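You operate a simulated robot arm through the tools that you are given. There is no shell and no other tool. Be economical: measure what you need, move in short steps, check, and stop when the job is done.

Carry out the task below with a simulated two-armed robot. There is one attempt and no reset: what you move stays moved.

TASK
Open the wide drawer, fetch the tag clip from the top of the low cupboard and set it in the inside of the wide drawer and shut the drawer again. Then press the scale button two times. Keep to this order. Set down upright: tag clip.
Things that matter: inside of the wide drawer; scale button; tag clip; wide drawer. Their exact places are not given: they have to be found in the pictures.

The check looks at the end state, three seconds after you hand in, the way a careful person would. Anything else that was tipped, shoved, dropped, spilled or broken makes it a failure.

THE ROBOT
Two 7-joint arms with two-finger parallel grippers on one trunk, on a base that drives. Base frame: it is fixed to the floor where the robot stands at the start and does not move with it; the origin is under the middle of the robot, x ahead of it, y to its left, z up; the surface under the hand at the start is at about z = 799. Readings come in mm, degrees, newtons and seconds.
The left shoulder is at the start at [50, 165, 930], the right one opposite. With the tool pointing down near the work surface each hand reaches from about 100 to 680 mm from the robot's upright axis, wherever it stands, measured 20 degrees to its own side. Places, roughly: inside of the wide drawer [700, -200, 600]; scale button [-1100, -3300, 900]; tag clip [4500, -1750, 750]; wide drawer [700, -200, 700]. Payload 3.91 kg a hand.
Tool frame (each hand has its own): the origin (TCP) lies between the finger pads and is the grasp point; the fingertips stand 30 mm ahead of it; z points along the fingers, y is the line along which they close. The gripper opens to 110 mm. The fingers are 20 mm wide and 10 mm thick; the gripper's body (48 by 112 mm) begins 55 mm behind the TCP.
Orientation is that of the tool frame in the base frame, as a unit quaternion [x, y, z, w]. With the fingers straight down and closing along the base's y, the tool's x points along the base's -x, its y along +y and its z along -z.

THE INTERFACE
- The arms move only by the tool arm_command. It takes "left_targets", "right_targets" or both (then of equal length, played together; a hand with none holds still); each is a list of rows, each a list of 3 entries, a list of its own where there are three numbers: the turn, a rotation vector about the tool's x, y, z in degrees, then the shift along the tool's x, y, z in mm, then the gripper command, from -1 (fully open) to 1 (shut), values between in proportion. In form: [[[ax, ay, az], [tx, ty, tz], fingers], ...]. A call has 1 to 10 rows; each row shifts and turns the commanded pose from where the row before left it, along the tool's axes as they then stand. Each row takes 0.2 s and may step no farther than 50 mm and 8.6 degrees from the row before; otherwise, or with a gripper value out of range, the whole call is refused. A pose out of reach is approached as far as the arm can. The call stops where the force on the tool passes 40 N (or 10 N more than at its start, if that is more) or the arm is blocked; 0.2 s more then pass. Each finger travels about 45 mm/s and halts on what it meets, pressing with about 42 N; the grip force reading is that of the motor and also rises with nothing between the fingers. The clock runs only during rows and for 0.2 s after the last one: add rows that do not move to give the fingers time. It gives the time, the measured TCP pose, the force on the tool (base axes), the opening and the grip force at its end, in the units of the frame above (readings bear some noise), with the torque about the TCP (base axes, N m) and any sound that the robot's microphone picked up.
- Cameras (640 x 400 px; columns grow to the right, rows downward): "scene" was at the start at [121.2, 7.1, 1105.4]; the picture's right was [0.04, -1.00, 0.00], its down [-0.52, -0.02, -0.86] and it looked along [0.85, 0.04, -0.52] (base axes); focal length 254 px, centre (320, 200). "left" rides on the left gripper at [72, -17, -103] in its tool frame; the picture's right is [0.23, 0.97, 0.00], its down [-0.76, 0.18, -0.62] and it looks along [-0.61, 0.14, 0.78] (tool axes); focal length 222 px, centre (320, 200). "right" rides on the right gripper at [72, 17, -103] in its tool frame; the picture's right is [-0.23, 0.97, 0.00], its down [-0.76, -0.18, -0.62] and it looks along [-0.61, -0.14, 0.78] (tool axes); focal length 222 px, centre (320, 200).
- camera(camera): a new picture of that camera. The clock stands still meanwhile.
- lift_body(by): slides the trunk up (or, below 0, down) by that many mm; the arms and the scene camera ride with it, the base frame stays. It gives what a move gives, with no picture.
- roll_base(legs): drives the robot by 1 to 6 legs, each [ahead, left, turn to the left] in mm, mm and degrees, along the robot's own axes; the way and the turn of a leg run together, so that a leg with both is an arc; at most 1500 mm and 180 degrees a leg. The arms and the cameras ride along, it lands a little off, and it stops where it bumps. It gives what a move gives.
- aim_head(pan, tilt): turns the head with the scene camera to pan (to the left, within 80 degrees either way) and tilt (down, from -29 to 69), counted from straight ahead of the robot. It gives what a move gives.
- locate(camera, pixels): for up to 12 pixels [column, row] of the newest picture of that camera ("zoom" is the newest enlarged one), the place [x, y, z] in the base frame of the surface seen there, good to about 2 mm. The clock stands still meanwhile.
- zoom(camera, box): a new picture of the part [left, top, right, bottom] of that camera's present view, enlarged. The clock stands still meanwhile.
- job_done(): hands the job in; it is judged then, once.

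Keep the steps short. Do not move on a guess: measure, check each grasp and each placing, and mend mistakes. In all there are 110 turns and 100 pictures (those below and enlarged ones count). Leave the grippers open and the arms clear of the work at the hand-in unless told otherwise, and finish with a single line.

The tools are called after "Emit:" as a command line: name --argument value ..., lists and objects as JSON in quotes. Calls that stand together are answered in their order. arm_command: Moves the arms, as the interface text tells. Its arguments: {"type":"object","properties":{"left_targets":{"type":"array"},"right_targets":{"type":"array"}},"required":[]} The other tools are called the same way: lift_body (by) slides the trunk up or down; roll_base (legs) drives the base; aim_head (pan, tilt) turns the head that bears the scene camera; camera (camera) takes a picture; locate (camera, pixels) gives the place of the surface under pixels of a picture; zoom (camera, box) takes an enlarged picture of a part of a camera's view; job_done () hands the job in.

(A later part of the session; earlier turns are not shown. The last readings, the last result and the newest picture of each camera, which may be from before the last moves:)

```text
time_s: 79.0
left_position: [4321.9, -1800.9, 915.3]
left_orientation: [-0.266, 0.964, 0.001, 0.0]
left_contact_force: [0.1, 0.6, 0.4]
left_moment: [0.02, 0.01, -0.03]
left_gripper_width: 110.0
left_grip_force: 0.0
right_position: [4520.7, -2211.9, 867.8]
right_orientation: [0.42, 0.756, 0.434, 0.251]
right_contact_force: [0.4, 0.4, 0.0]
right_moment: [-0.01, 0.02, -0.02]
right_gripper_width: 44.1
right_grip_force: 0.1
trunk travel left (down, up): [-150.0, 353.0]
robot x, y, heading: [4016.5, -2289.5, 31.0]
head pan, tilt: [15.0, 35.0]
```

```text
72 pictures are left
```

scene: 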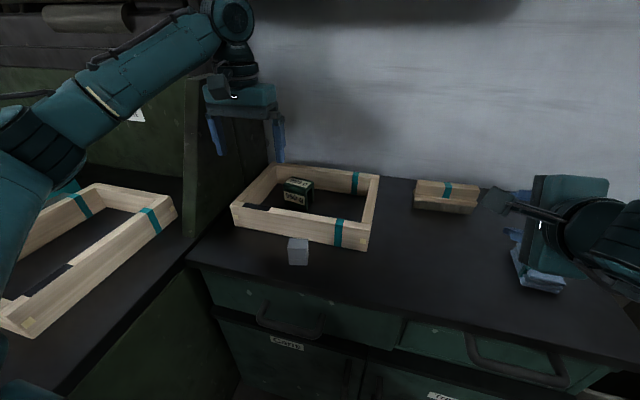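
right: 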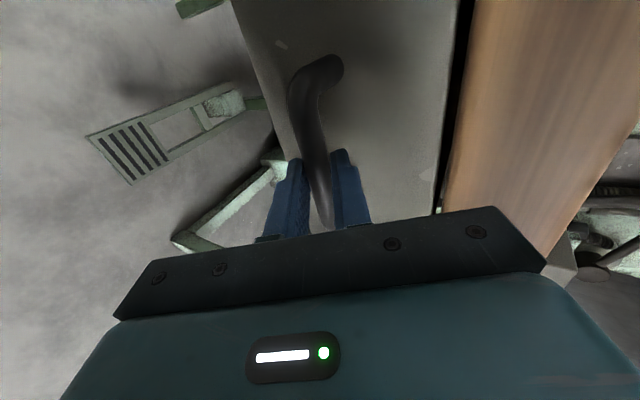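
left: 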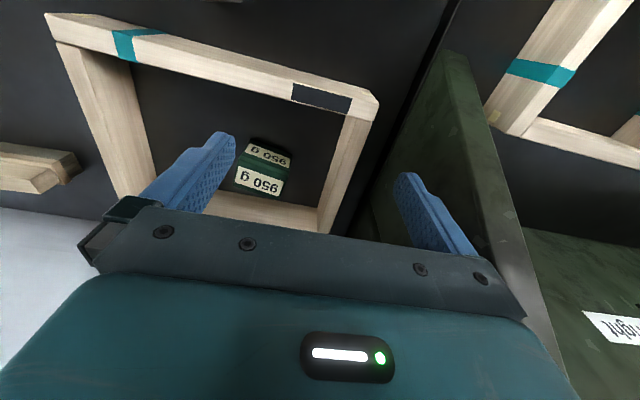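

Emit:
zoom --camera "scene" --box '[250, 160, 346, 220]'

Emit:
locate --camera "zoom" --pixels '[[250, 140], [310, 130], [410, 165], [350, 185], [240, 220], [350, 270], [395, 240], [330, 300]]'

Emit:
zoom --camera "left" --box '[200, 110, 360, 210]'

Emit:
locate --camera "left" --pixels '[[268, 153], [258, 180], [240, 170], [285, 180], [252, 143], [293, 152], [320, 96], [335, 190], [110, 110], [210, 65], [290, 130], [250, 205]]'

```text
6.67 times, centred on (298, 190) of scene
```

zoom: 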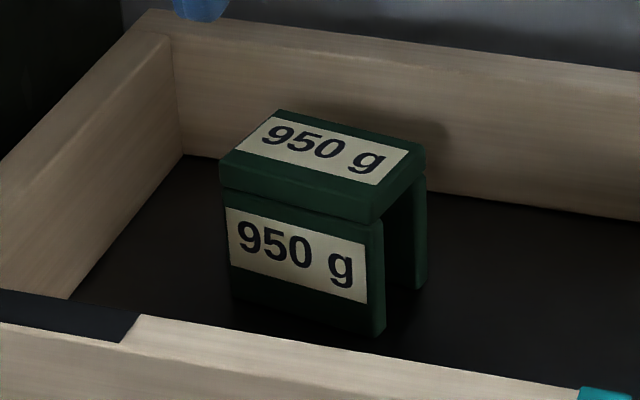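

```text
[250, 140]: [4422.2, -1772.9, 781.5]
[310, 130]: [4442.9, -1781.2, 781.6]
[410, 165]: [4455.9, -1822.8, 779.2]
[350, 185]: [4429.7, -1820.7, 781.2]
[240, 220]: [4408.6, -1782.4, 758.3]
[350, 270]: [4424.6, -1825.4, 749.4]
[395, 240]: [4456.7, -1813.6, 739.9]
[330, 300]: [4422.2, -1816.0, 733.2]
```

```text
4.00 times, centred on (280, 160) of left
```

zoom: 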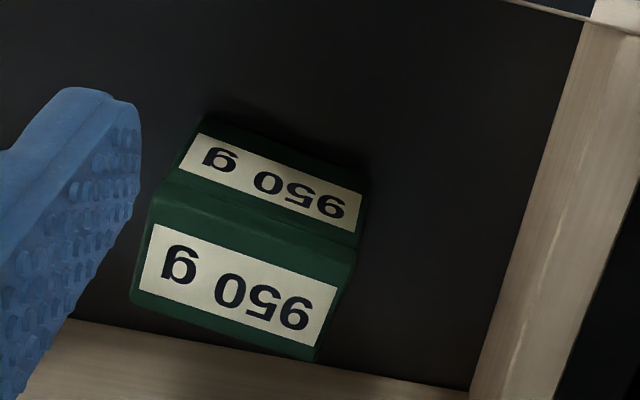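

```text
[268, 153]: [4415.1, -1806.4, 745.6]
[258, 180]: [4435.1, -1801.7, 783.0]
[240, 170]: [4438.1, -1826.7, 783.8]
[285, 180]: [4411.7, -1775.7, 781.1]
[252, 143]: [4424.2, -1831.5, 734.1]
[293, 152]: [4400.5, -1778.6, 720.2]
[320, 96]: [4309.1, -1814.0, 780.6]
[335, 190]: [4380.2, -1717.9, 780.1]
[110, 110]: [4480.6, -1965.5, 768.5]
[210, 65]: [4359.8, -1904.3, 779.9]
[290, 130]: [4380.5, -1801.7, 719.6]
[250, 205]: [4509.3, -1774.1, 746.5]
```

It is an inverted-U clip with tags: the tag clip. I measure its top corners exactly.

Emit:
locate --camera "zoom" --pixels '[[160, 200], [348, 262], [312, 350], [140, 292], [240, 295], [250, 225], [330, 300], [150, 245]]'

Emit:
arm_command --left_targets '[[[0, 0, -8.1], [0, 0, 0], -1], [[0, 0, -8.1], [0, 0, 0], -1], [[0, 0, -8.1], [0, 0, 0], -1], [[0, 0, -8.1], [0, 0, 0], -1], [[0, 0, -8.1], [0, 0, 0], -1], [[0, 0, -8.1], [0, 0, 0], -1], [[0, 0, -8.1], [0, 0, 0], -1], [[0, 0, -8.1], [0, 0, 0], -1], [[0, 0, -8.1], [0, 0, 0], -1], [[0, 0, -8.1], [0, 0, 0], -1]]'

```text
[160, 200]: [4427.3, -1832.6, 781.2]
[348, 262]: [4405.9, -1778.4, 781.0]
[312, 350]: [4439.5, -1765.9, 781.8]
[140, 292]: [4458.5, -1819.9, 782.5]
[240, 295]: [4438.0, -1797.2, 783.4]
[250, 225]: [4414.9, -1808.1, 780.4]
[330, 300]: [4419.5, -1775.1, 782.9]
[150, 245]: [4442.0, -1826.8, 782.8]
```

```text
time_s: 81.2
left_position: [4321.1, -1802.0, 915.5]
left_orientation: [0.829, -0.559, 0.0, 0.0]
left_contact_force: [-0.9, -0.5, -0.4]
left_moment: [0.01, -0.03, 0.03]
left_gripper_width: 110.1
left_grip_force: 0.0
right_position: [4520.6, -2213.3, 867.6]
right_orientation: [0.42, 0.757, 0.434, 0.25]
right_contact_force: [0.5, 0.3, 0.7]
right_moment: [0.02, -0.01, -0.02]
right_gripper_width: 43.9
right_grip_force: 0.0
trunk travel left (down, up): [-150.0, 353.0]
robot x, y, heading: [4021.0, -2294.6, 31.0]
head pan, tilt: [15.0, 35.0]
```

Clip centre (4433,-1799), top 782, size ~58×36, short axis at 21.4°; my fingers now close along 22°. I move above it with 70 mm opening.

Emit:
arm_command --left_targets '[[[0, 0, 0], [13.1, -34.9, 0], -0.27], [[0, 0, 0], [13.1, -34.9, 0], -0.27], [[0, 0, 0], [13.1, -34.9, 0], -0.27], [[0, 0, 0], [0, 0, 40], -0.27]]'

Emit:
camera --camera "left"

Emit:
camera --camera "scene"

```text
time_s: 82.2
left_position: [4432.3, -1800.1, 874.5]
left_orientation: [0.828, -0.561, 0.001, 0.0]
left_contact_force: [-0.3, -0.2, 0.0]
left_moment: [-0.01, 0.01, 0.0]
left_gripper_width: 70.2
left_grip_force: 0.1
right_position: [4521.4, -2211.7, 867.7]
right_orientation: [0.421, 0.757, 0.433, 0.25]
right_contact_force: [0.1, 0.5, -0.5]
right_moment: [-0.04, 0.01, -0.01]
right_gripper_width: 44.0
right_grip_force: 0.0
trunk travel left (down, up): [-150.0, 353.0]
robot x, y, heading: [4019.5, -2291.6, 30.9]
head pan, tilt: [15.0, 35.0]
```

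```text
69 pictures are left
```

left: 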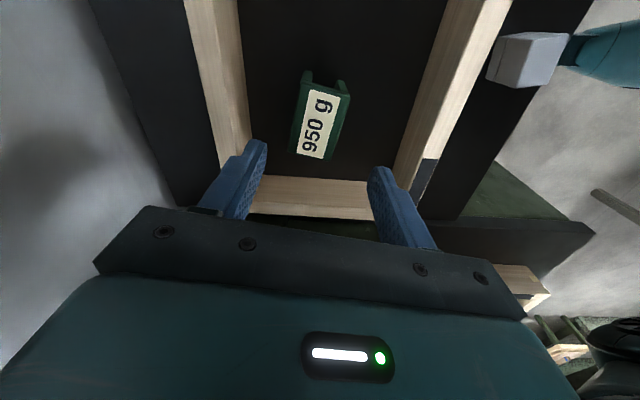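

```text
68 pictures are left
```

scene: 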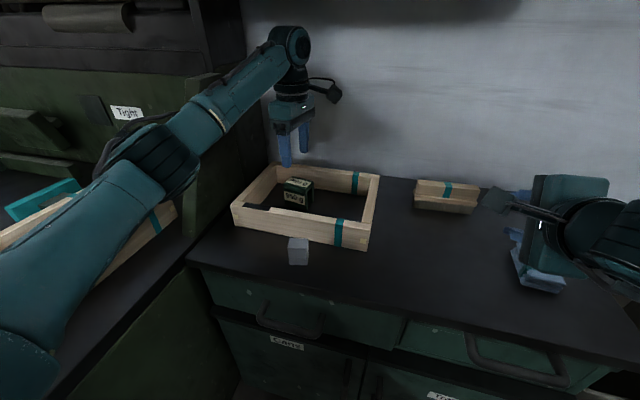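

Aligned by the numbers. I descend to z≈757 and close.

Emit:
arm_command --left_targets '[[[0, 0, 0], [0, 0, 40], -0.27], [[0, 0, 0], [0, 0, 40], -0.27], [[0, 0, 0], [0, 0, 37], -0.27], [[0, 0, 0], [0, 0, 0], 1], [[0, 0, 0], [0, 0, 0], 1], [[0, 0, 0], [0, 0, 0], 1]]'

Emit:
camera --camera "left"

```text
time_s: 83.7
left_position: [4434.8, -1798.2, 758.4]
left_orientation: [0.828, -0.56, 0.0, 0.0]
left_contact_force: [0.6, -0.4, 0.5]
left_moment: [0.0, 0.01, 0.01]
left_gripper_width: 43.5
left_grip_force: 41.3
right_position: [4521.2, -2210.3, 868.2]
right_orientation: [0.421, 0.756, 0.434, 0.25]
right_contact_force: [-0.7, 0.8, -0.2]
right_moment: [0.04, 0.0, -0.03]
right_gripper_width: 44.0
right_grip_force: 0.1
trunk travel left (down, up): [-150.0, 353.0]
robot x, y, heading: [4018.0, -2290.0, 30.8]
head pan, tilt: [15.0, 35.0]
```

```text
67 pictures are left
```

left: 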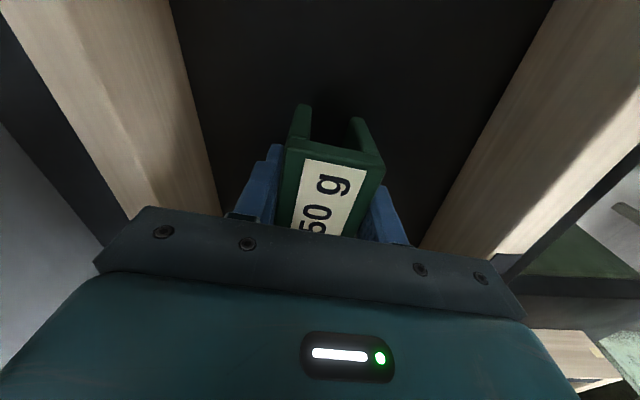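

Held (43.5 mm, 41 N). I lift 120 mm and check force.

Emit:
arm_command --left_targets '[[[0, 0, 0], [0, 0, -30], 1], [[0, 0, 0], [0, 0, -45], 1], [[0, 0, 0], [0, 0, -45], 1], [[0, 0, 0], [0, 0, 0], 1]]'

Emit:
camera --camera "scene"

```text
time_s: 84.7
left_position: [4433.9, -1798.1, 877.3]
left_orientation: [0.829, -0.56, 0.0, 0.0]
left_contact_force: [-0.3, 0.5, -0.9]
left_moment: [-0.03, 0.04, 0.01]
left_gripper_width: 43.5
left_grip_force: 42.1
right_position: [4520.7, -2211.9, 868.9]
right_orientation: [0.42, 0.757, 0.434, 0.25]
right_contact_force: [-0.3, -0.7, -0.8]
right_moment: [0.02, 0.01, 0.02]
right_gripper_width: 43.8
right_grip_force: 0.2
trunk travel left (down, up): [-150.0, 353.0]
robot x, y, heading: [4021.1, -2291.4, 30.7]
head pan, tilt: [15.0, 35.0]
```

```text
66 pictures are left
```

scene: 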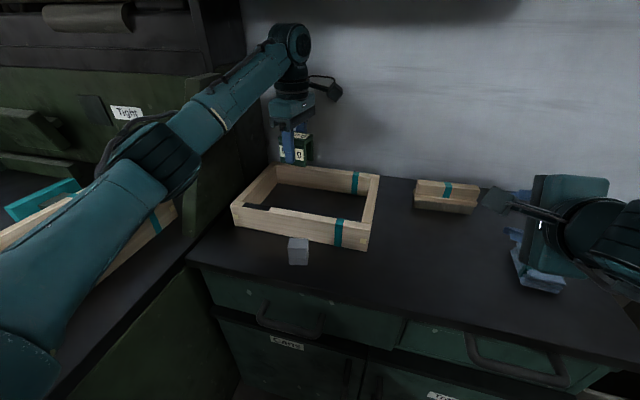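

Clip held and clear. I back out from under the shelf, turn to heading -53°, raise the trunk, then return the way I came.

Emit:
roll_base --legs '[[-380, 0, 0], [0, 0, -83.5]]'

Emit:
lift_body --by 150

Emit:
roll_base --legs '[[-745, 72, 0], [-1168, -115, 0], [-1000, 5, 0], [-992, 5, 0]]'

```text
time_s: 90.6
left_position: [4231.3, -2838.7, 877.6]
left_orientation: [-0.249, 0.969, -0.001, 0.0]
left_contact_force: [0.0, -1.1, -0.7]
left_moment: [0.0, 0.01, -0.02]
left_gripper_width: 43.5
left_grip_force: 42.0
right_position: [3833.0, -2975.1, 868.4]
right_orientation: [0.816, 0.287, 0.158, 0.476]
right_contact_force: [-0.3, -0.5, 0.5]
right_moment: [-0.03, -0.01, -0.01]
right_gripper_width: 44.4
right_grip_force: 0.0
trunk travel left (down, up): [-150.0, 353.0]
robot x, y, heading: [3693.1, -2482.5, -52.3]
head pan, tilt: [15.0, 35.0]
```

```text
time_s: 92.3
left_position: [4232.5, -2839.1, 1027.6]
left_orientation: [-0.249, 0.969, 0.001, -0.001]
left_contact_force: [-0.2, 0.6, -1.2]
left_moment: [0.0, 0.01, 0.0]
left_gripper_width: 43.3
left_grip_force: 41.7
right_position: [3832.1, -2974.0, 1019.0]
right_orientation: [0.817, 0.287, 0.159, 0.475]
right_contact_force: [0.5, -0.9, -1.1]
right_moment: [-0.02, -0.01, -0.02]
right_gripper_width: 44.0
right_grip_force: 0.1
trunk travel left (down, up): [-300.0, 203.0]
robot x, y, heading: [3692.5, -2489.3, -52.4]
head pan, tilt: [15.0, 35.0]
```

```text
time_s: 111.5
left_position: [1822.4, 215.5, 1027.7]
left_orientation: [-0.24, 0.971, 0.0, 0.0]
left_contact_force: [0.3, 0.6, -0.2]
left_moment: [-0.04, 0.01, 0.03]
left_gripper_width: 43.6
left_grip_force: 42.0
right_position: [1420.8, 87.3, 1019.3]
right_orientation: [0.819, 0.279, 0.156, 0.477]
right_contact_force: [-0.1, -0.5, -0.3]
right_moment: [0.01, 0.01, 0.01]
right_gripper_width: 43.9
right_grip_force: 0.1
trunk travel left (down, up): [-300.0, 203.0]
robot x, y, heading: [1289.2, 578.8, -53.2]
head pan, tilt: [15.0, 35.0]
```

Back near the bench. I drive to about (67,406), heading -59°, which puts the left hand over the open drawer, and look in.

Emit:
roll_base --legs '[[-646, -628, 0], [0, 0, -5.9], [98, -447, 0]]'

Emit:
aim_head --pan 12 --tilt 50

Emit:
camera --camera "scene"

```text
time_s: 122.1
left_position: [554.2, -16.2, 1028.1]
left_orientation: [-0.19, 0.982, 0.0, -0.001]
left_contact_force: [-0.2, 0.6, -0.8]
left_moment: [0.0, 0.0, -0.03]
left_gripper_width: 43.3
left_grip_force: 41.5
right_position: [142.3, -103.6, 1018.2]
right_orientation: [0.832, 0.238, 0.129, 0.484]
right_contact_force: [-0.1, -0.6, 0.3]
right_moment: [-0.05, -0.01, -0.03]
right_gripper_width: 43.5
right_grip_force: 0.1
trunk travel left (down, up): [-300.0, 203.0]
robot x, y, heading: [56.5, 400.6, -59.2]
head pan, tilt: [15.0, 35.0]
```

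```text
time_s: 122.8
left_position: [555.0, -16.9, 1027.0]
left_orientation: [-0.191, 0.982, 0.0, 0.0]
left_contact_force: [-0.4, 0.1, -1.1]
left_moment: [-0.03, 0.01, 0.01]
left_gripper_width: 43.5
left_grip_force: 41.8
right_position: [144.0, -103.8, 1018.5]
right_orientation: [0.832, 0.238, 0.13, 0.483]
right_contact_force: [0.0, 0.5, 0.6]
right_moment: [-0.01, 0.02, 0.0]
right_gripper_width: 43.9
right_grip_force: 0.1
trunk travel left (down, up): [-300.0, 203.0]
robot x, y, heading: [61.6, 399.4, -58.9]
head pan, tilt: [12.0, 50.0]
```

```text
65 pictures are left
```

scene: 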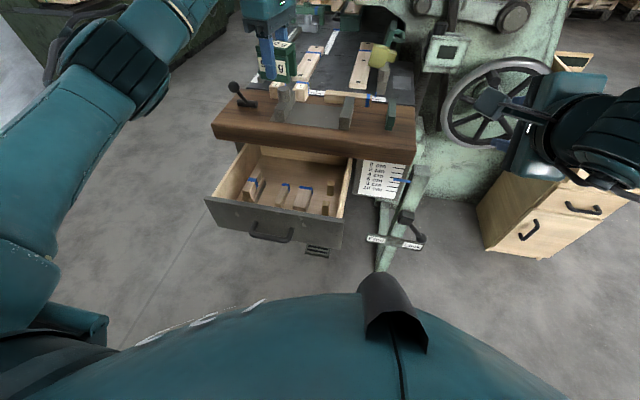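

I see the open drawer (280,185). I zoom in and measure the inside.

Emit:
zoom --camera "scene" --box '[200, 130, 360, 250]'

Emit:
locate --camera "zoom" --pixels '[[150, 240], [200, 225], [180, 235], [220, 270], [270, 265], [340, 230], [340, 275], [410, 250], [510, 280], [500, 330], [260, 170], [450, 190]]'

Emit:
locate --camera "scene" --pixels '[[208, 198], [342, 218], [270, 205], [262, 155], [330, 160], [275, 195], [310, 175], [228, 195], [244, 190]]'

```text
3.33 times, centred on (280, 190) of scene
```

zoom: 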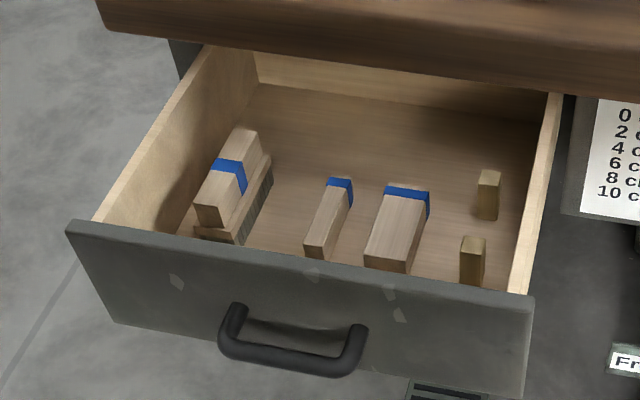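

```text
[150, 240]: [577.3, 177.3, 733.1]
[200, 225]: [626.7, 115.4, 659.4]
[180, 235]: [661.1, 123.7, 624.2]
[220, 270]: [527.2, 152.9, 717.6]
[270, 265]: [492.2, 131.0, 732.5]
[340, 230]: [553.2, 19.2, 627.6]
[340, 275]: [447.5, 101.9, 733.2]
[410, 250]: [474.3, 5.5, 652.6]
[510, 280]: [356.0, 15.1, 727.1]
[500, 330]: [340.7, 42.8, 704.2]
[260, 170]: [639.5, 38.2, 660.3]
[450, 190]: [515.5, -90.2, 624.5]
```

```text
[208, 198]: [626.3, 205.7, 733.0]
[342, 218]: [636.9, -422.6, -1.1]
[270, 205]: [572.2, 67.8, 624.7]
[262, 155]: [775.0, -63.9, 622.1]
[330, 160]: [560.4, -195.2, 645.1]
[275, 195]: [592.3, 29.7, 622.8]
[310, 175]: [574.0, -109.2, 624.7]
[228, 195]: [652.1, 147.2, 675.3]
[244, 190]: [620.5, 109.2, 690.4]
```

Floor at z≈624, free patches between items. I look straight down with the left hand camera.

Emit:
camera --camera "left"

Emit:
locate --camera "zoom" --pixels '[[245, 130], [268, 160], [240, 185], [330, 182], [350, 190], [345, 215], [312, 245], [390, 192], [425, 192], [490, 175], [300, 180], [250, 240]]'

```text
63 pictures are left
```

left: 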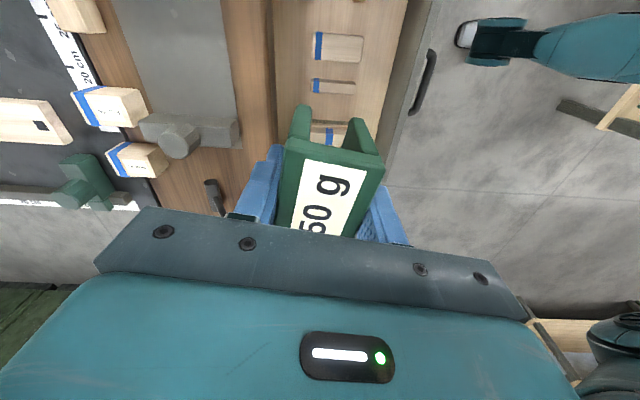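

```text
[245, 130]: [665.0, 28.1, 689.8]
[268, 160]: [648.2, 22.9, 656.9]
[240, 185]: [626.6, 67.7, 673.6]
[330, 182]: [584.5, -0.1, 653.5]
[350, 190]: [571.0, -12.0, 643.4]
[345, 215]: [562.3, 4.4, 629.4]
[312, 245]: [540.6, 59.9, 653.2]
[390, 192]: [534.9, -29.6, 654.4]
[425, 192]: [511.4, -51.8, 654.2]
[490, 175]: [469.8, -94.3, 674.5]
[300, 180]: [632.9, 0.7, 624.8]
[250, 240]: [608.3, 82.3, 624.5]
```

Free room is scant: a gap of about 65 mm between brush and small block, open at the back. Best fit: clip's long axis front-to-back, centred at the rear mouth of that gap. For this I need the bench-edge clearance; I measure the fence near the edge.

Emit:
locate --camera "left" --pixels '[[235, 130], [180, 140], [150, 125], [262, 130], [275, 60], [282, 60], [212, 185], [375, 50]]'

Emit:
zoom --camera "scene" --box '[180, 0, 380, 130]'

```text
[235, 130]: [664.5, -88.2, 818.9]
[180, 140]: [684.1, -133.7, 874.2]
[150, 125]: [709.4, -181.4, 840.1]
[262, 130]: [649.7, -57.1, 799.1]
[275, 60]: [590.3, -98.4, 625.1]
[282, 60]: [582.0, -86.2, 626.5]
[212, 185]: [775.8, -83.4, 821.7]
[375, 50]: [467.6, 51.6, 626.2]
```

```text
3.08 times, centred on (280, 65) of scene
```

zoom: 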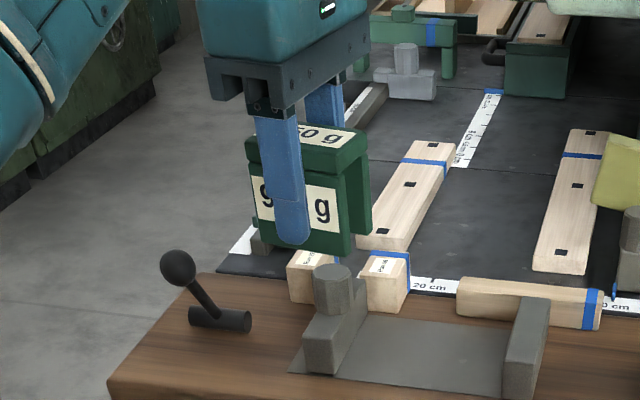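

The fence lies behind n≈-38, so the wrist clears. I shift the base 50 ahead and 60 left for reach, and yaw the hand 81° so that the clip's long axis runs front-to-back.

Emit:
roll_base --legs '[[50, 60, 0]]'

Emit:
arm_command --left_targets '[[[0, 0, 8.1], [0, 0, 0], 1], [[0, 0, 8.1], [0, 0, 0], 1], [[0, 0, 8.1], [0, 0, 0], 1], [[0, 0, 8.1], [0, 0, 0], 1], [[0, 0, 8.1], [0, 0, 0], 1], [[0, 0, 8.1], [0, 0, 0], 1], [[0, 0, 8.1], [0, 0, 0], 1], [[0, 0, 8.1], [0, 0, 0], 1], [[0, 0, 8.1], [0, 0, 0], 1], [[0, 0, 8], [0, 0, 0], 1]]'

```text
time_s: 124.0
left_position: [632.3, -30.3, 1027.9]
left_orientation: [-0.189, 0.982, 0.0, 0.0]
left_contact_force: [0.2, 0.1, -0.7]
left_moment: [-0.01, 0.01, -0.02]
left_gripper_width: 43.1
left_grip_force: 41.9
right_position: [220.3, -115.5, 1017.4]
right_orientation: [0.832, 0.238, 0.129, 0.484]
right_contact_force: [0.1, -0.5, -0.3]
right_moment: [0.03, 0.03, 0.0]
right_gripper_width: 44.0
right_grip_force: 0.0
trunk travel left (down, up): [-300.0, 203.0]
robot x, y, heading: [140.0, 386.3, -59.3]
head pan, tilt: [12.0, 50.0]
```

```text
time_s: 126.2
left_position: [632.7, -29.4, 1026.4]
left_orientation: [0.493, 0.87, 0.001, 0.0]
left_contact_force: [0.4, 0.1, -0.6]
left_moment: [0.02, 0.01, 0.01]
left_gripper_width: 43.5
left_grip_force: 41.8
right_position: [219.0, -116.7, 1018.1]
right_orientation: [0.832, 0.237, 0.129, 0.484]
right_contact_force: [0.0, -0.1, -0.4]
right_moment: [-0.01, -0.01, -0.01]
right_gripper_width: 43.9
right_grip_force: 0.0
trunk travel left (down, up): [-300.0, 203.0]
robot x, y, heading: [139.0, 386.4, -59.2]
head pan, tilt: [12.0, 50.0]
```

Yaw is right (30.9°). I move over the target (619,-3) and lower the trunk by 200 mm, then check.

Emit:
arm_command --left_targets '[[[0, 0, 0], [29, 1.6, 0], 1], [[0, 0, 0], [0, 0, 0], 1]]'

Emit:
lift_body --by -200

Emit:
camera --camera "left"

Emit:
aim_head --pan 15 --tilt 45

Emit:
camera --camera "scene"

```text
time_s: 126.8
left_position: [617.7, -3.1, 1027.0]
left_orientation: [0.493, 0.87, 0.0, 0.0]
left_contact_force: [0.0, -0.2, -1.5]
left_moment: [0.04, -0.01, -0.03]
left_gripper_width: 43.4
left_grip_force: 42.0
right_position: [219.6, -115.7, 1018.5]
right_orientation: [0.832, 0.238, 0.13, 0.483]
right_contact_force: [0.8, -0.4, 0.3]
right_moment: [-0.02, 0.0, 0.0]
right_gripper_width: 44.0
right_grip_force: 0.1
trunk travel left (down, up): [-300.0, 203.0]
robot x, y, heading: [136.8, 386.5, -59.0]
head pan, tilt: [12.0, 50.0]
```

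```text
time_s: 129.0
left_position: [616.6, -2.7, 827.5]
left_orientation: [0.493, 0.87, 0.0, 0.0]
left_contact_force: [-1.3, 0.3, -0.9]
left_moment: [-0.01, -0.01, 0.02]
left_gripper_width: 43.5
left_grip_force: 42.1
right_position: [219.1, -117.4, 817.8]
right_orientation: [0.833, 0.238, 0.129, 0.483]
right_contact_force: [-0.6, -0.3, -1.3]
right_moment: [0.03, 0.0, 0.0]
right_gripper_width: 44.2
right_grip_force: 0.1
trunk travel left (down, up): [-100.0, 403.0]
robot x, y, heading: [141.7, 384.7, -59.0]
head pan, tilt: [12.0, 50.0]
```

```text
61 pictures are left
```

left: 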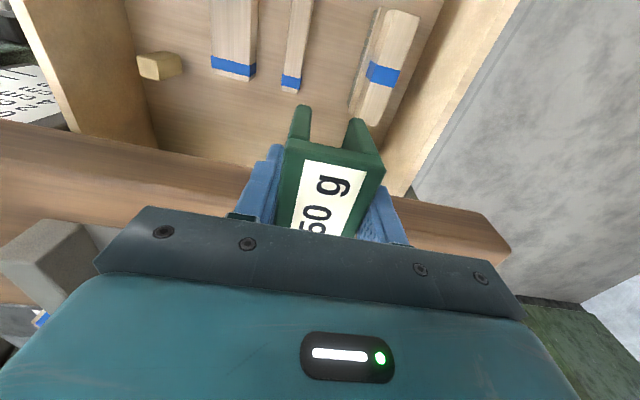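

```text
time_s: 129.7
left_position: [618.2, -3.2, 826.7]
left_orientation: [0.492, 0.871, -0.001, 0.0]
left_contact_force: [0.1, -1.1, 0.5]
left_moment: [0.01, 0.03, 0.02]
left_gripper_width: 43.6
left_grip_force: 42.0
right_position: [220.5, -115.0, 819.6]
right_orientation: [0.832, 0.237, 0.129, 0.484]
right_contact_force: [0.6, 0.2, -0.7]
right_moment: [0.02, 0.01, 0.0]
right_gripper_width: 43.9
right_grip_force: 0.1
trunk travel left (down, up): [-100.0, 403.0]
robot x, y, heading: [139.3, 384.9, -58.8]
head pan, tilt: [15.0, 45.0]
```

```text
60 pictures are left
```

scene: 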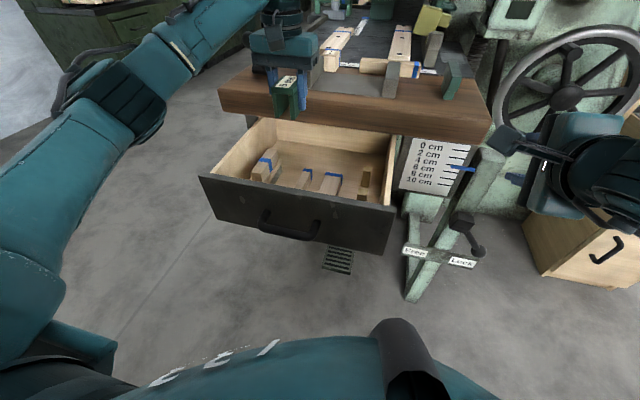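

I recheck the gap and bench edge from this nearer view.

Emit:
locate --camera "left" --pixels '[[299, 86], [283, 84], [312, 30], [362, 112], [352, 95], [356, 70], [366, 30], [378, 122], [205, 155], [170, 165], [320, 95], [335, 60]]'

Emit:
zoom --camera "left" --box '[240, 0, 440, 130]'

```text
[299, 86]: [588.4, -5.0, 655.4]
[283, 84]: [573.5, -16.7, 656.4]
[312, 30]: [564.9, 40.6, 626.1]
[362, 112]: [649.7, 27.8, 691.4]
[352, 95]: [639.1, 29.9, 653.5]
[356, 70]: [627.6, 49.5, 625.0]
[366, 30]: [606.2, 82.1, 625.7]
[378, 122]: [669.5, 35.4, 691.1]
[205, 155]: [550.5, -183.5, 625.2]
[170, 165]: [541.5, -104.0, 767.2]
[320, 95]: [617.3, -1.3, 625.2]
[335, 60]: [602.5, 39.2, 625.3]
```

```text
3.08 times, centred on (340, 65) of left
```

zoom: 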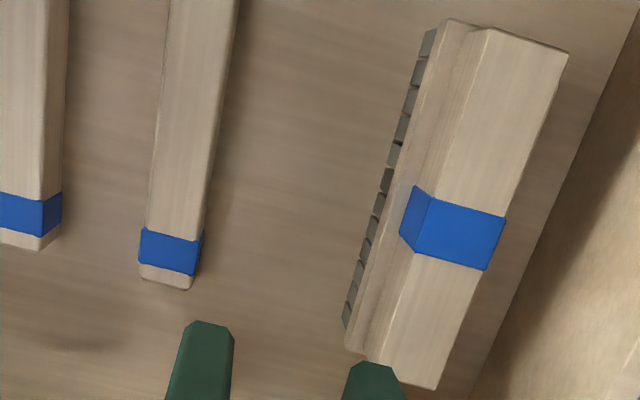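

Clip fits with margins. I adjust 6 mm and descend to just above the floor (TCP 672).

Emit:
arm_command --left_targets '[[[0, 0, 0], [-6, 3, 0], 1], [[0, 0, 0], [0, 0, 35], 1], [[0, 0, 0], [0, 0, 35], 1], [[0, 0, 0], [0, 0, 30], 1], [[0, 0, 0], [0, 0, 30], 1], [[0, 0, 0], [0, 0, 20], 1]]'

Emit:
camera --camera "left"

Emit:
camera --camera "scene"

```text
time_s: 130.8
left_position: [626.0, -8.6, 738.9]
left_orientation: [0.492, 0.87, -0.012, 0.014]
left_contact_force: [-0.8, 1.8, 14.2]
left_moment: [-0.43, -0.55, 0.03]
left_gripper_width: 43.4
left_grip_force: 42.1
right_position: [218.1, -115.2, 820.4]
right_orientation: [0.832, 0.238, 0.13, 0.483]
right_contact_force: [0.9, 1.1, 0.3]
right_moment: [-0.04, -0.02, 0.0]
right_gripper_width: 43.8
right_grip_force: 0.0
trunk travel left (down, up): [-100.0, 403.0]
robot x, y, heading: [141.0, 383.8, -59.0]
head pan, tilt: [15.0, 45.0]
stopped in row 5 (left hand): the force on the tool passed its limit at 55 N (the readings are from after the stop); the commanded pose is now the measured one
```

```text
58 pictures are left
```

left: 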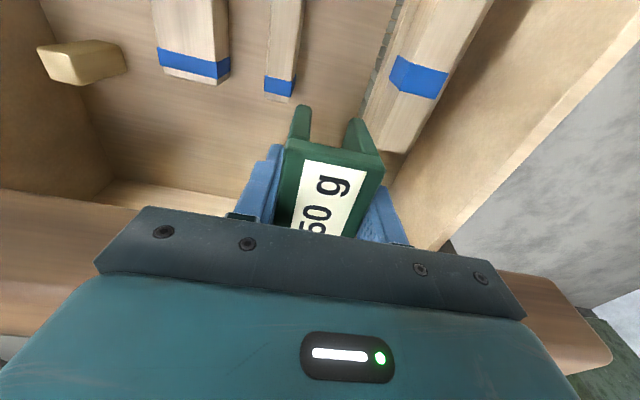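

```text
57 pictures are left
```

scene: 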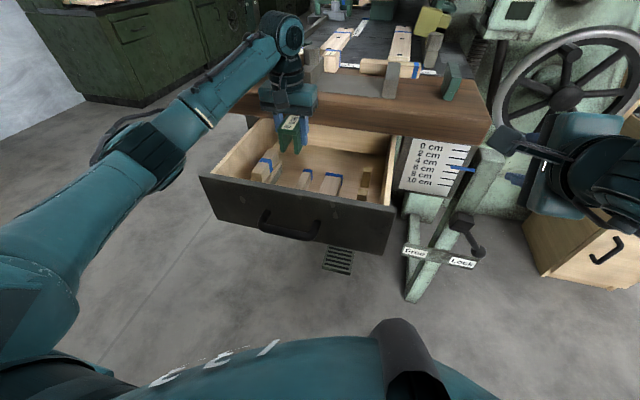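

The gripper body met the bench edge (contact about 47 mm ahead of the TCP, at z≈799). Clip still held. I lift away and right the 2° tilt.

Emit:
arm_command --left_targets '[[[0, 0, 0], [0, 0, -30], 1], [[0, 2.1, 0], [0, 0, -45], 1], [[0, 0, 0], [0, 0, -45], 1], [[0, 0, 0], [0, 0, -45], 1]]'

Emit:
zoom --camera "scene" --box '[190, 0, 410, 140]'

```text
time_s: 131.8
left_position: [625.7, -6.7, 899.7]
left_orientation: [0.492, 0.87, -0.001, -0.004]
left_contact_force: [-0.4, 0.0, 0.2]
left_moment: [0.0, 0.04, -0.03]
left_gripper_width: 43.6
left_grip_force: 42.2
right_position: [219.7, -115.0, 819.1]
right_orientation: [0.832, 0.238, 0.13, 0.484]
right_contact_force: [0.2, -0.3, -0.2]
right_moment: [0.0, -0.01, -0.04]
right_gripper_width: 43.9
right_grip_force: 0.0
trunk travel left (down, up): [-100.0, 403.0]
robot x, y, heading: [138.9, 383.1, -59.2]
head pan, tilt: [15.0, 45.0]
```

```text
2.86 times, centred on (300, 70) of scene
```

zoom: 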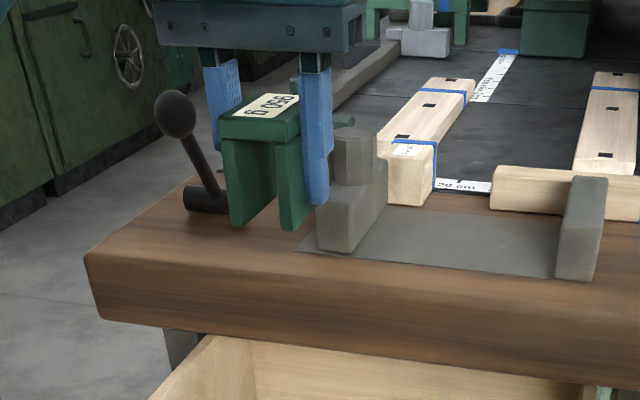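

Since there's more room if the drawer opens farther, I return the right hand to the handle to pull a bit more. Drive back to the former stand and lower the trunk 100.

Emit:
roll_base --legs '[[-195, 342, 0]]'

Emit:
lift_body --by -100

Emit:
camera --camera "right"

```text
time_s: 135.3
left_position: [820.2, 334.6, 898.5]
left_orientation: [0.493, 0.87, -0.002, -0.005]
left_contact_force: [-1.2, 0.4, -0.6]
left_moment: [0.01, 0.0, 0.01]
left_gripper_width: 43.2
left_grip_force: 42.2
right_position: [412.5, 225.4, 818.5]
right_orientation: [0.832, 0.237, 0.13, 0.484]
right_contact_force: [-0.3, -0.3, -0.2]
right_moment: [-0.03, 0.0, 0.0]
right_gripper_width: 44.1
right_grip_force: 0.0
trunk travel left (down, up): [-100.0, 403.0]
robot x, y, heading: [334.6, 730.5, -59.2]
head pan, tilt: [15.0, 45.0]
```

```text
time_s: 136.7
left_position: [820.5, 333.8, 798.8]
left_orientation: [0.492, 0.871, -0.001, -0.005]
left_contact_force: [-0.1, -0.6, -0.3]
left_moment: [-0.02, 0.01, -0.02]
left_gripper_width: 43.5
left_grip_force: 42.0
right_position: [412.1, 226.4, 718.3]
right_orientation: [0.832, 0.238, 0.13, 0.484]
right_contact_force: [-0.2, 0.5, 0.1]
right_moment: [0.01, -0.02, 0.0]
right_gripper_width: 43.9
right_grip_force: 0.1
trunk travel left (down, up): [0.0, 503.0]
robot x, y, heading: [330.4, 728.5, -58.9]
head pan, tilt: [15.0, 45.0]
```

```text
55 pictures are left
```

right: 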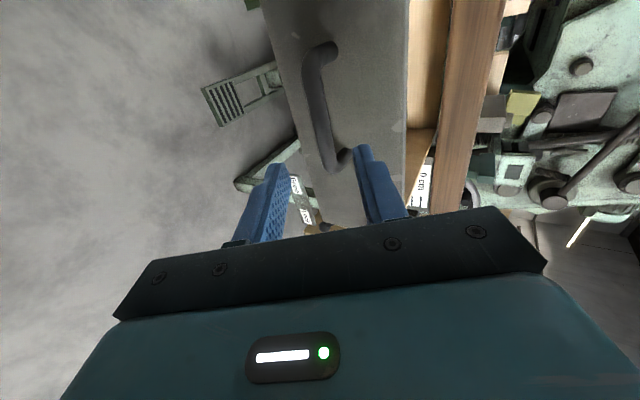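

Same pose as before the release. I advance 80 mm, close on the bar, and pull 60 mm more.

Emit:
arm_command --right_targets '[[[0, 0, 0], [0, 0, 20], 0.2], [[0, 0, 0], [0, 0, 20], 0.2], [[0, 0, 0], [0, 0, 20], 0.2], [[0, 0, 0], [0, 0, 19], 0.2], [[0, 0, 0], [0, 0, 0], 1], [[0, 0, 0], [0, 0, 0], 1], [[0, 0, 0], [0, 0, 0], 1]]'

Emit:
arm_command --right_targets '[[[0, 0, 0], [0, -10, -17.3], 1], [[0, 0, 0], [0, -10, -17.3], 1], [[0, 0, 0], [0, -10, -17.3], 1], [[0, 0, 0], [0, 0, 0], 1]]'

```text
time_s: 138.2
left_position: [820.6, 334.6, 799.6]
left_orientation: [0.492, 0.87, -0.001, -0.005]
left_contact_force: [-0.4, 0.4, 0.1]
left_moment: [0.03, 0.0, -0.01]
left_gripper_width: 43.5
left_grip_force: 42.1
right_position: [448.2, 166.2, 681.7]
right_orientation: [0.832, 0.236, 0.13, 0.485]
right_contact_force: [6.7, -11.4, 9.2]
right_moment: [0.02, -0.6, 0.0]
right_gripper_width: 15.5
right_grip_force: 43.1
trunk travel left (down, up): [0.0, 503.0]
robot x, y, heading: [329.6, 728.6, -59.1]
head pan, tilt: [15.0, 45.0]
```

```text
time_s: 138.5
left_position: [820.5, 334.9, 799.7]
left_orientation: [0.491, 0.871, -0.002, -0.005]
left_contact_force: [0.1, -0.4, -0.6]
left_moment: [0.0, 0.02, -0.02]
left_gripper_width: 43.4
left_grip_force: 41.8
right_position: [446.9, 167.7, 682.2]
right_orientation: [0.831, 0.234, 0.133, 0.487]
right_contact_force: [5.8, -4.2, -1.1]
right_moment: [0.04, -0.07, -0.29]
right_gripper_width: 15.4
right_grip_force: 44.9
trunk travel left (down, up): [0.0, 503.0]
robot x, y, heading: [332.3, 727.1, -59.2]
head pan, tilt: [15.0, 45.0]
stopped in row 1 (right hand): the force on the tool passed its limit at 48 N (the readings are from after the stop); the commanded pose is now the measured one
```

The drawer is at its end stop. New plan: set the clip down on the free bench area, regrasp higher so that finger tips pass over the low blocks, then place with the hand farther from the bench. First release the handle and back out.

Emit:
arm_command --right_targets '[[[0, 0, 0], [0, 0, 0], 0.2], [[0, 0, 0], [0, 0, 0], 0.2], [[0, 0, 0], [0, 0, -20], 0.2], [[0, 0, 0], [0, 0, -20], 0.2], [[0, 0, 0], [0, 0, -20], 0.2], [[0, 0, 0], [0, 0, -20], 0.2], [[0, 0, 0], [0, 34.6, -20], 0.2], [[0, 0, 0], [0, 34.6, -20], 0.2]]'

Emit:
lift_body --by 150

Emit:
roll_base --legs '[[196, -213, 0]]'

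Emit:
aim_head --pan 12 --tilt 45

Emit:
camera --camera "scene"

```text
time_s: 140.3
left_position: [820.4, 334.8, 797.7]
left_orientation: [0.493, 0.87, -0.001, -0.005]
left_contact_force: [-0.5, -0.4, 0.2]
left_moment: [0.03, 0.0, 0.02]
left_gripper_width: 43.1
left_grip_force: 41.6
right_position: [410.8, 230.0, 801.3]
right_orientation: [0.83, 0.235, 0.132, 0.489]
right_contact_force: [1.0, 0.4, -0.4]
right_moment: [-0.01, 0.0, -0.03]
right_gripper_width: 44.2
right_grip_force: 0.0
trunk travel left (down, up): [0.0, 503.0]
robot x, y, heading: [333.4, 727.6, -58.9]
head pan, tilt: [15.0, 45.0]
```

```text
time_s: 142.1
left_position: [820.1, 334.9, 947.9]
left_orientation: [0.492, 0.871, -0.002, -0.004]
left_contact_force: [0.6, -0.1, -0.9]
left_moment: [0.04, 0.0, 0.01]
left_gripper_width: 43.3
left_grip_force: 42.3
right_position: [410.0, 228.8, 951.7]
right_orientation: [0.831, 0.235, 0.132, 0.488]
right_contact_force: [1.1, -0.4, -0.7]
right_moment: [0.01, 0.02, 0.02]
right_gripper_width: 44.1
right_grip_force: 0.0
trunk travel left (down, up): [-150.0, 353.0]
robot x, y, heading: [328.0, 727.1, -59.2]
head pan, tilt: [15.0, 45.0]
```

```text
time_s: 144.6
left_position: [738.2, 56.5, 948.9]
left_orientation: [0.49, 0.871, -0.001, -0.005]
left_contact_force: [0.0, 0.1, -0.8]
left_moment: [0.03, -0.01, 0.01]
left_gripper_width: 43.5
left_grip_force: 41.8
right_position: [330.2, -48.5, 951.0]
right_orientation: [0.83, 0.235, 0.133, 0.488]
right_contact_force: [-0.8, 0.6, -0.3]
right_moment: [0.01, -0.01, 0.01]
right_gripper_width: 44.1
right_grip_force: 0.0
trunk travel left (down, up): [-150.0, 353.0]
robot x, y, heading: [247.7, 447.1, -59.4]
head pan, tilt: [15.0, 45.0]
```

```text
time_s: 145.2
left_position: [738.7, 57.5, 949.1]
left_orientation: [0.491, 0.871, -0.002, -0.005]
left_contact_force: [0.6, 0.5, -1.0]
left_moment: [0.02, 0.0, -0.01]
left_gripper_width: 43.3
left_grip_force: 41.6
right_position: [329.3, -48.1, 951.7]
right_orientation: [0.831, 0.235, 0.132, 0.488]
right_contact_force: [0.5, -0.3, -0.2]
right_moment: [-0.04, -0.02, -0.02]
right_gripper_width: 44.0
right_grip_force: 0.0
trunk travel left (down, up): [-150.0, 353.0]
robot x, y, heading: [250.1, 449.4, -58.9]
head pan, tilt: [12.0, 45.0]
```

```text
54 pictures are left
```

scene: 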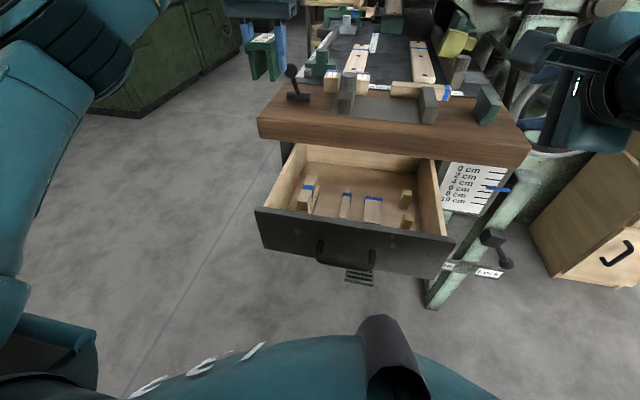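

I measure the free bench patch and the lever.

Emit:
locate --camera "scene" --pixels '[[291, 69], [300, 96], [309, 97], [317, 105], [325, 110], [343, 92], [338, 110], [320, 122], [330, 92], [352, 72], [308, 202], [405, 192]]'

Emit:
zoom --camera "scene" --box '[250, 50, 410, 150]'

```text
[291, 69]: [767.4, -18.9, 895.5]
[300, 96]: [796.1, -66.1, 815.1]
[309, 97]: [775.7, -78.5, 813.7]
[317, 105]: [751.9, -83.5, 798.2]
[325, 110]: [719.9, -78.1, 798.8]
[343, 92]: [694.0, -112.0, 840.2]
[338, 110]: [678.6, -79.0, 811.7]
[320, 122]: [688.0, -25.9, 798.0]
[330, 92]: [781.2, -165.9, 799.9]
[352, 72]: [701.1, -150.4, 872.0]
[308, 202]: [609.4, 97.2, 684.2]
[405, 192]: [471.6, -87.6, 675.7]
```

```text
4.00 times, centred on (330, 100) of scene
```

zoom: 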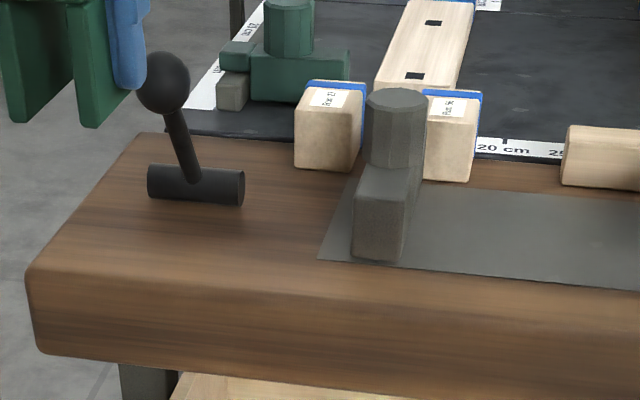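

The patch near the lever is too tight for the gripper body. The grey plate between the two fences looks wide enough; I measure it.

Emit:
locate --camera "scene" --pixels '[[354, 112], [362, 118], [385, 108], [400, 120], [415, 118], [424, 105], [430, 90], [385, 98], [400, 90], [376, 118], [355, 100], [437, 122]]'

Emit:
zoom --camera "scene" --box '[320, 50, 480, 150]'

```text
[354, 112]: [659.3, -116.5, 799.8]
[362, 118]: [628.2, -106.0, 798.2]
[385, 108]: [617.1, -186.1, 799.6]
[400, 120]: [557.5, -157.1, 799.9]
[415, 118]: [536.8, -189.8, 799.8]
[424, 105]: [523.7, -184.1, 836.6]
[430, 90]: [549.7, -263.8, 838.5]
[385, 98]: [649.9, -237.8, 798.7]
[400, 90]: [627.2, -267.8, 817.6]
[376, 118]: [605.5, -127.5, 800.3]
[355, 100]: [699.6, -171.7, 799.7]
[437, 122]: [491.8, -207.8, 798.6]
```

```text
4.00 times, centred on (400, 100) of scene
```

zoom: 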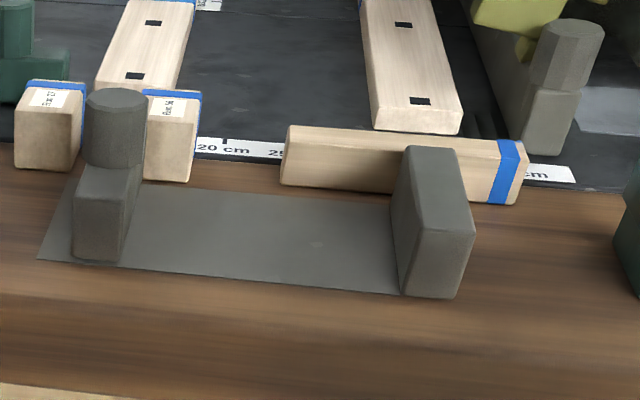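

The plate (a 112–257) has room. I shift the base 150 right and 20 ahead, then set the clip down at about (581,-118).

Emit:
roll_base --legs '[[20, -150, 0]]'

```text
time_s: 147.2
left_position: [620.2, -37.4, 949.7]
left_orientation: [0.49, 0.872, -0.002, -0.005]
left_contact_force: [-0.5, 0.0, -0.5]
left_moment: [0.02, -0.01, 0.01]
left_gripper_width: 43.5
left_grip_force: 42.0
right_position: [210.5, -143.6, 951.2]
right_orientation: [0.83, 0.236, 0.133, 0.488]
right_contact_force: [0.6, 0.1, -1.4]
right_moment: [0.03, 0.01, 0.0]
right_gripper_width: 44.2
right_grip_force: 0.0
trunk travel left (down, up): [-150.0, 353.0]
robot x, y, heading: [130.4, 356.7, -59.0]
head pan, tilt: [12.0, 45.0]
```

Emit:
arm_command --left_targets '[[[0, 0, 0], [-24, -37.8, 0], 1], [[0, 0, 0], [-24, -37.8, 0], 1], [[0, 0, 0], [0, 0, 35], 1], [[0, 0, 0], [0, 0, 35], 1], [[0, 0, 0], [0, 0, 30], 1]]'

Emit:
camera --camera "scene"

```text
time_s: 148.4
left_position: [575.4, -98.4, 843.8]
left_orientation: [0.491, 0.871, -0.001, -0.005]
left_contact_force: [0.3, -0.2, -0.1]
left_moment: [-0.02, -0.03, -0.01]
left_gripper_width: 43.2
left_grip_force: 41.6
left hand out of reach, approached as far as the arm can: row 2
right_position: [210.8, -144.1, 949.9]
right_orientation: [0.83, 0.236, 0.132, 0.488]
right_contact_force: [0.5, -0.3, 0.9]
right_moment: [0.01, 0.0, -0.02]
right_gripper_width: 44.0
right_grip_force: 0.1
trunk travel left (down, up): [-150.0, 353.0]
robot x, y, heading: [129.1, 354.4, -58.7]
head pan, tilt: [12.0, 45.0]
```

```text
51 pictures are left
```

scene: 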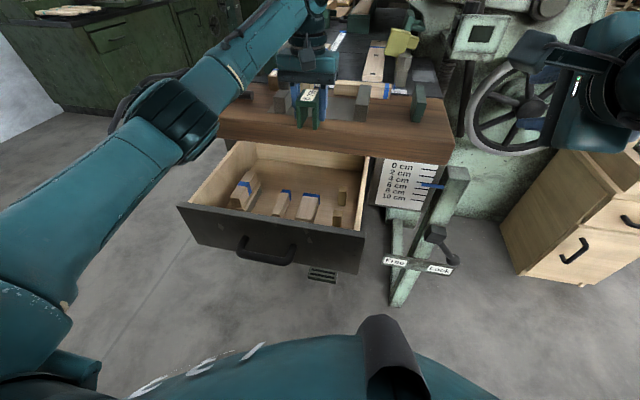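

At n≈0, the clip would overhang the edge. Lower down I have more reach; I move 20 mm farther in.

Emit:
arm_command --left_targets '[[[0, 0, 0], [-10, 0, 0], 1], [[0, 0, 0], [-10, 0, 0], 1], [[0, 0, 0], [0, 0, 2], 1]]'

```text
time_s: 149.2
left_position: [584.9, -115.7, 842.2]
left_orientation: [0.49, 0.872, -0.001, -0.005]
left_contact_force: [0.2, -0.7, 0.3]
left_moment: [-0.02, -0.01, -0.02]
left_gripper_width: 43.2
left_grip_force: 41.6
right_position: [213.0, -144.1, 950.7]
right_orientation: [0.83, 0.236, 0.132, 0.488]
right_contact_force: [-0.3, 0.4, 0.5]
right_moment: [-0.03, -0.01, 0.0]
right_gripper_width: 43.8
right_grip_force: 0.1
trunk travel left (down, up): [-150.0, 353.0]
robot x, y, heading: [131.3, 355.1, -58.9]
head pan, tilt: [12.0, 45.0]
```

Now n≈-20. I lower gently onto the bench and open a little.

Emit:
arm_command --left_targets '[[[0, 0, 0], [0, 0, 1.5], 1], [[0, 0, 0], [0, 0, 1.2], 1], [[0, 0, 0], [0, 0, 1], 1], [[0, 0, 0], [0, 0, 0], 1]]'

Emit:
arm_command --left_targets '[[[0, 0, 0], [0, 0, 0], 0.05], [[0, 0, 0], [0, 0, 0], 0.05], [[0, 0, 0], [0, 0, 0], 0.05]]'

Emit:
zoom --camera "scene" --box '[230, 50, 390, 150]'

```text
time_s: 150.2
left_position: [585.2, -115.9, 838.6]
left_orientation: [0.491, 0.871, -0.001, -0.005]
left_contact_force: [-0.2, 0.3, -1.0]
left_moment: [-0.02, -0.01, 0.02]
left_gripper_width: 43.4
left_grip_force: 41.6
right_position: [210.7, -143.1, 951.2]
right_orientation: [0.83, 0.236, 0.132, 0.488]
right_contact_force: [-0.5, 0.5, -0.8]
right_moment: [-0.01, 0.03, -0.02]
right_gripper_width: 43.9
right_grip_force: 0.0
trunk travel left (down, up): [-150.0, 353.0]
robot x, y, heading: [131.4, 352.2, -58.9]
head pan, tilt: [12.0, 45.0]
```

```text
time_s: 151.0
left_position: [584.4, -114.8, 837.1]
left_orientation: [0.491, 0.871, -0.001, -0.005]
left_contact_force: [0.9, 0.7, -0.7]
left_moment: [0.0, 0.03, -0.01]
left_gripper_width: 52.4
left_grip_force: 0.0
right_position: [210.4, -143.6, 950.8]
right_orientation: [0.83, 0.236, 0.133, 0.488]
right_contact_force: [-0.4, 0.3, 0.5]
right_moment: [-0.04, -0.03, 0.02]
right_gripper_width: 43.7
right_grip_force: 0.1
trunk travel left (down, up): [-150.0, 353.0]
robot x, y, heading: [132.6, 357.8, -58.9]
head pan, tilt: [12.0, 45.0]
```

```text
4.00 times, centred on (310, 100) of scene
```

zoom: 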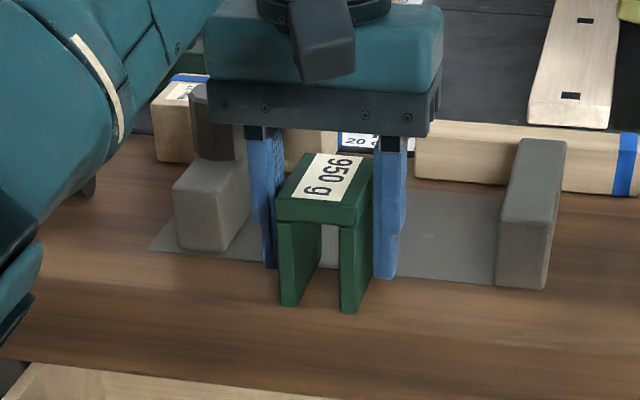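

The clip stands upright on the plate. I raise the hand 30 mm and regrip the upper part.

Emit:
arm_command --left_targets '[[[0, 0, 0], [0, 0, -15], 0.05], [[0, 0, 0], [0, 0, -15], 0.05], [[0, 0, 0], [0, 0, 0], 1], [[0, 0, 0], [0, 0, 0], 1], [[0, 0, 0], [0, 0, 0], 1]]'

Emit:
arm_command --left_targets '[[[0, 0, 0], [0, 0, -20], 1], [[0, 0, 0], [0, 0, -30], 1], [[0, 0, 0], [15, 0, -20], 1]]'

Emit:
zoom --camera "scene" --box '[230, 20, 390, 120]'

```text
time_s: 152.2
left_position: [586.6, -113.6, 869.3]
left_orientation: [0.491, 0.871, -0.001, -0.003]
left_contact_force: [0.6, -0.2, 4.3]
left_moment: [0.07, -0.05, -0.01]
left_gripper_width: 43.4
left_grip_force: 42.2
right_position: [211.2, -143.0, 950.8]
right_orientation: [0.83, 0.236, 0.132, 0.487]
right_contact_force: [0.4, -0.4, 0.1]
right_moment: [0.04, 0.01, 0.01]
right_gripper_width: 44.0
right_grip_force: 0.0
trunk travel left (down, up): [-150.0, 353.0]
robot x, y, heading: [133.1, 353.8, -58.8]
head pan, tilt: [12.0, 45.0]
```

```text
time_s: 153.0
left_position: [577.2, -93.5, 936.7]
left_orientation: [0.491, 0.871, 0.0, -0.004]
left_contact_force: [-0.8, 0.7, -0.2]
left_moment: [0.0, -0.03, 0.03]
left_gripper_width: 43.0
left_grip_force: 41.9
left hand out of reach, approached as far as the arm can: row 2
right_position: [212.0, -143.5, 951.9]
right_orientation: [0.829, 0.236, 0.133, 0.489]
right_contact_force: [0.0, 0.1, 0.6]
right_moment: [0.01, 0.0, -0.02]
right_gripper_width: 43.8
right_grip_force: 0.0
trunk travel left (down, up): [-150.0, 353.0]
robot x, y, heading: [132.5, 354.6, -59.1]
head pan, tilt: [12.0, 45.0]
```

```text
4.00 times, centred on (310, 70) of scene
```

zoom: 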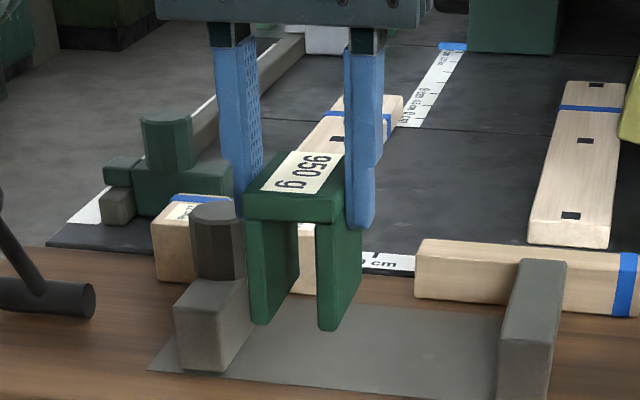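

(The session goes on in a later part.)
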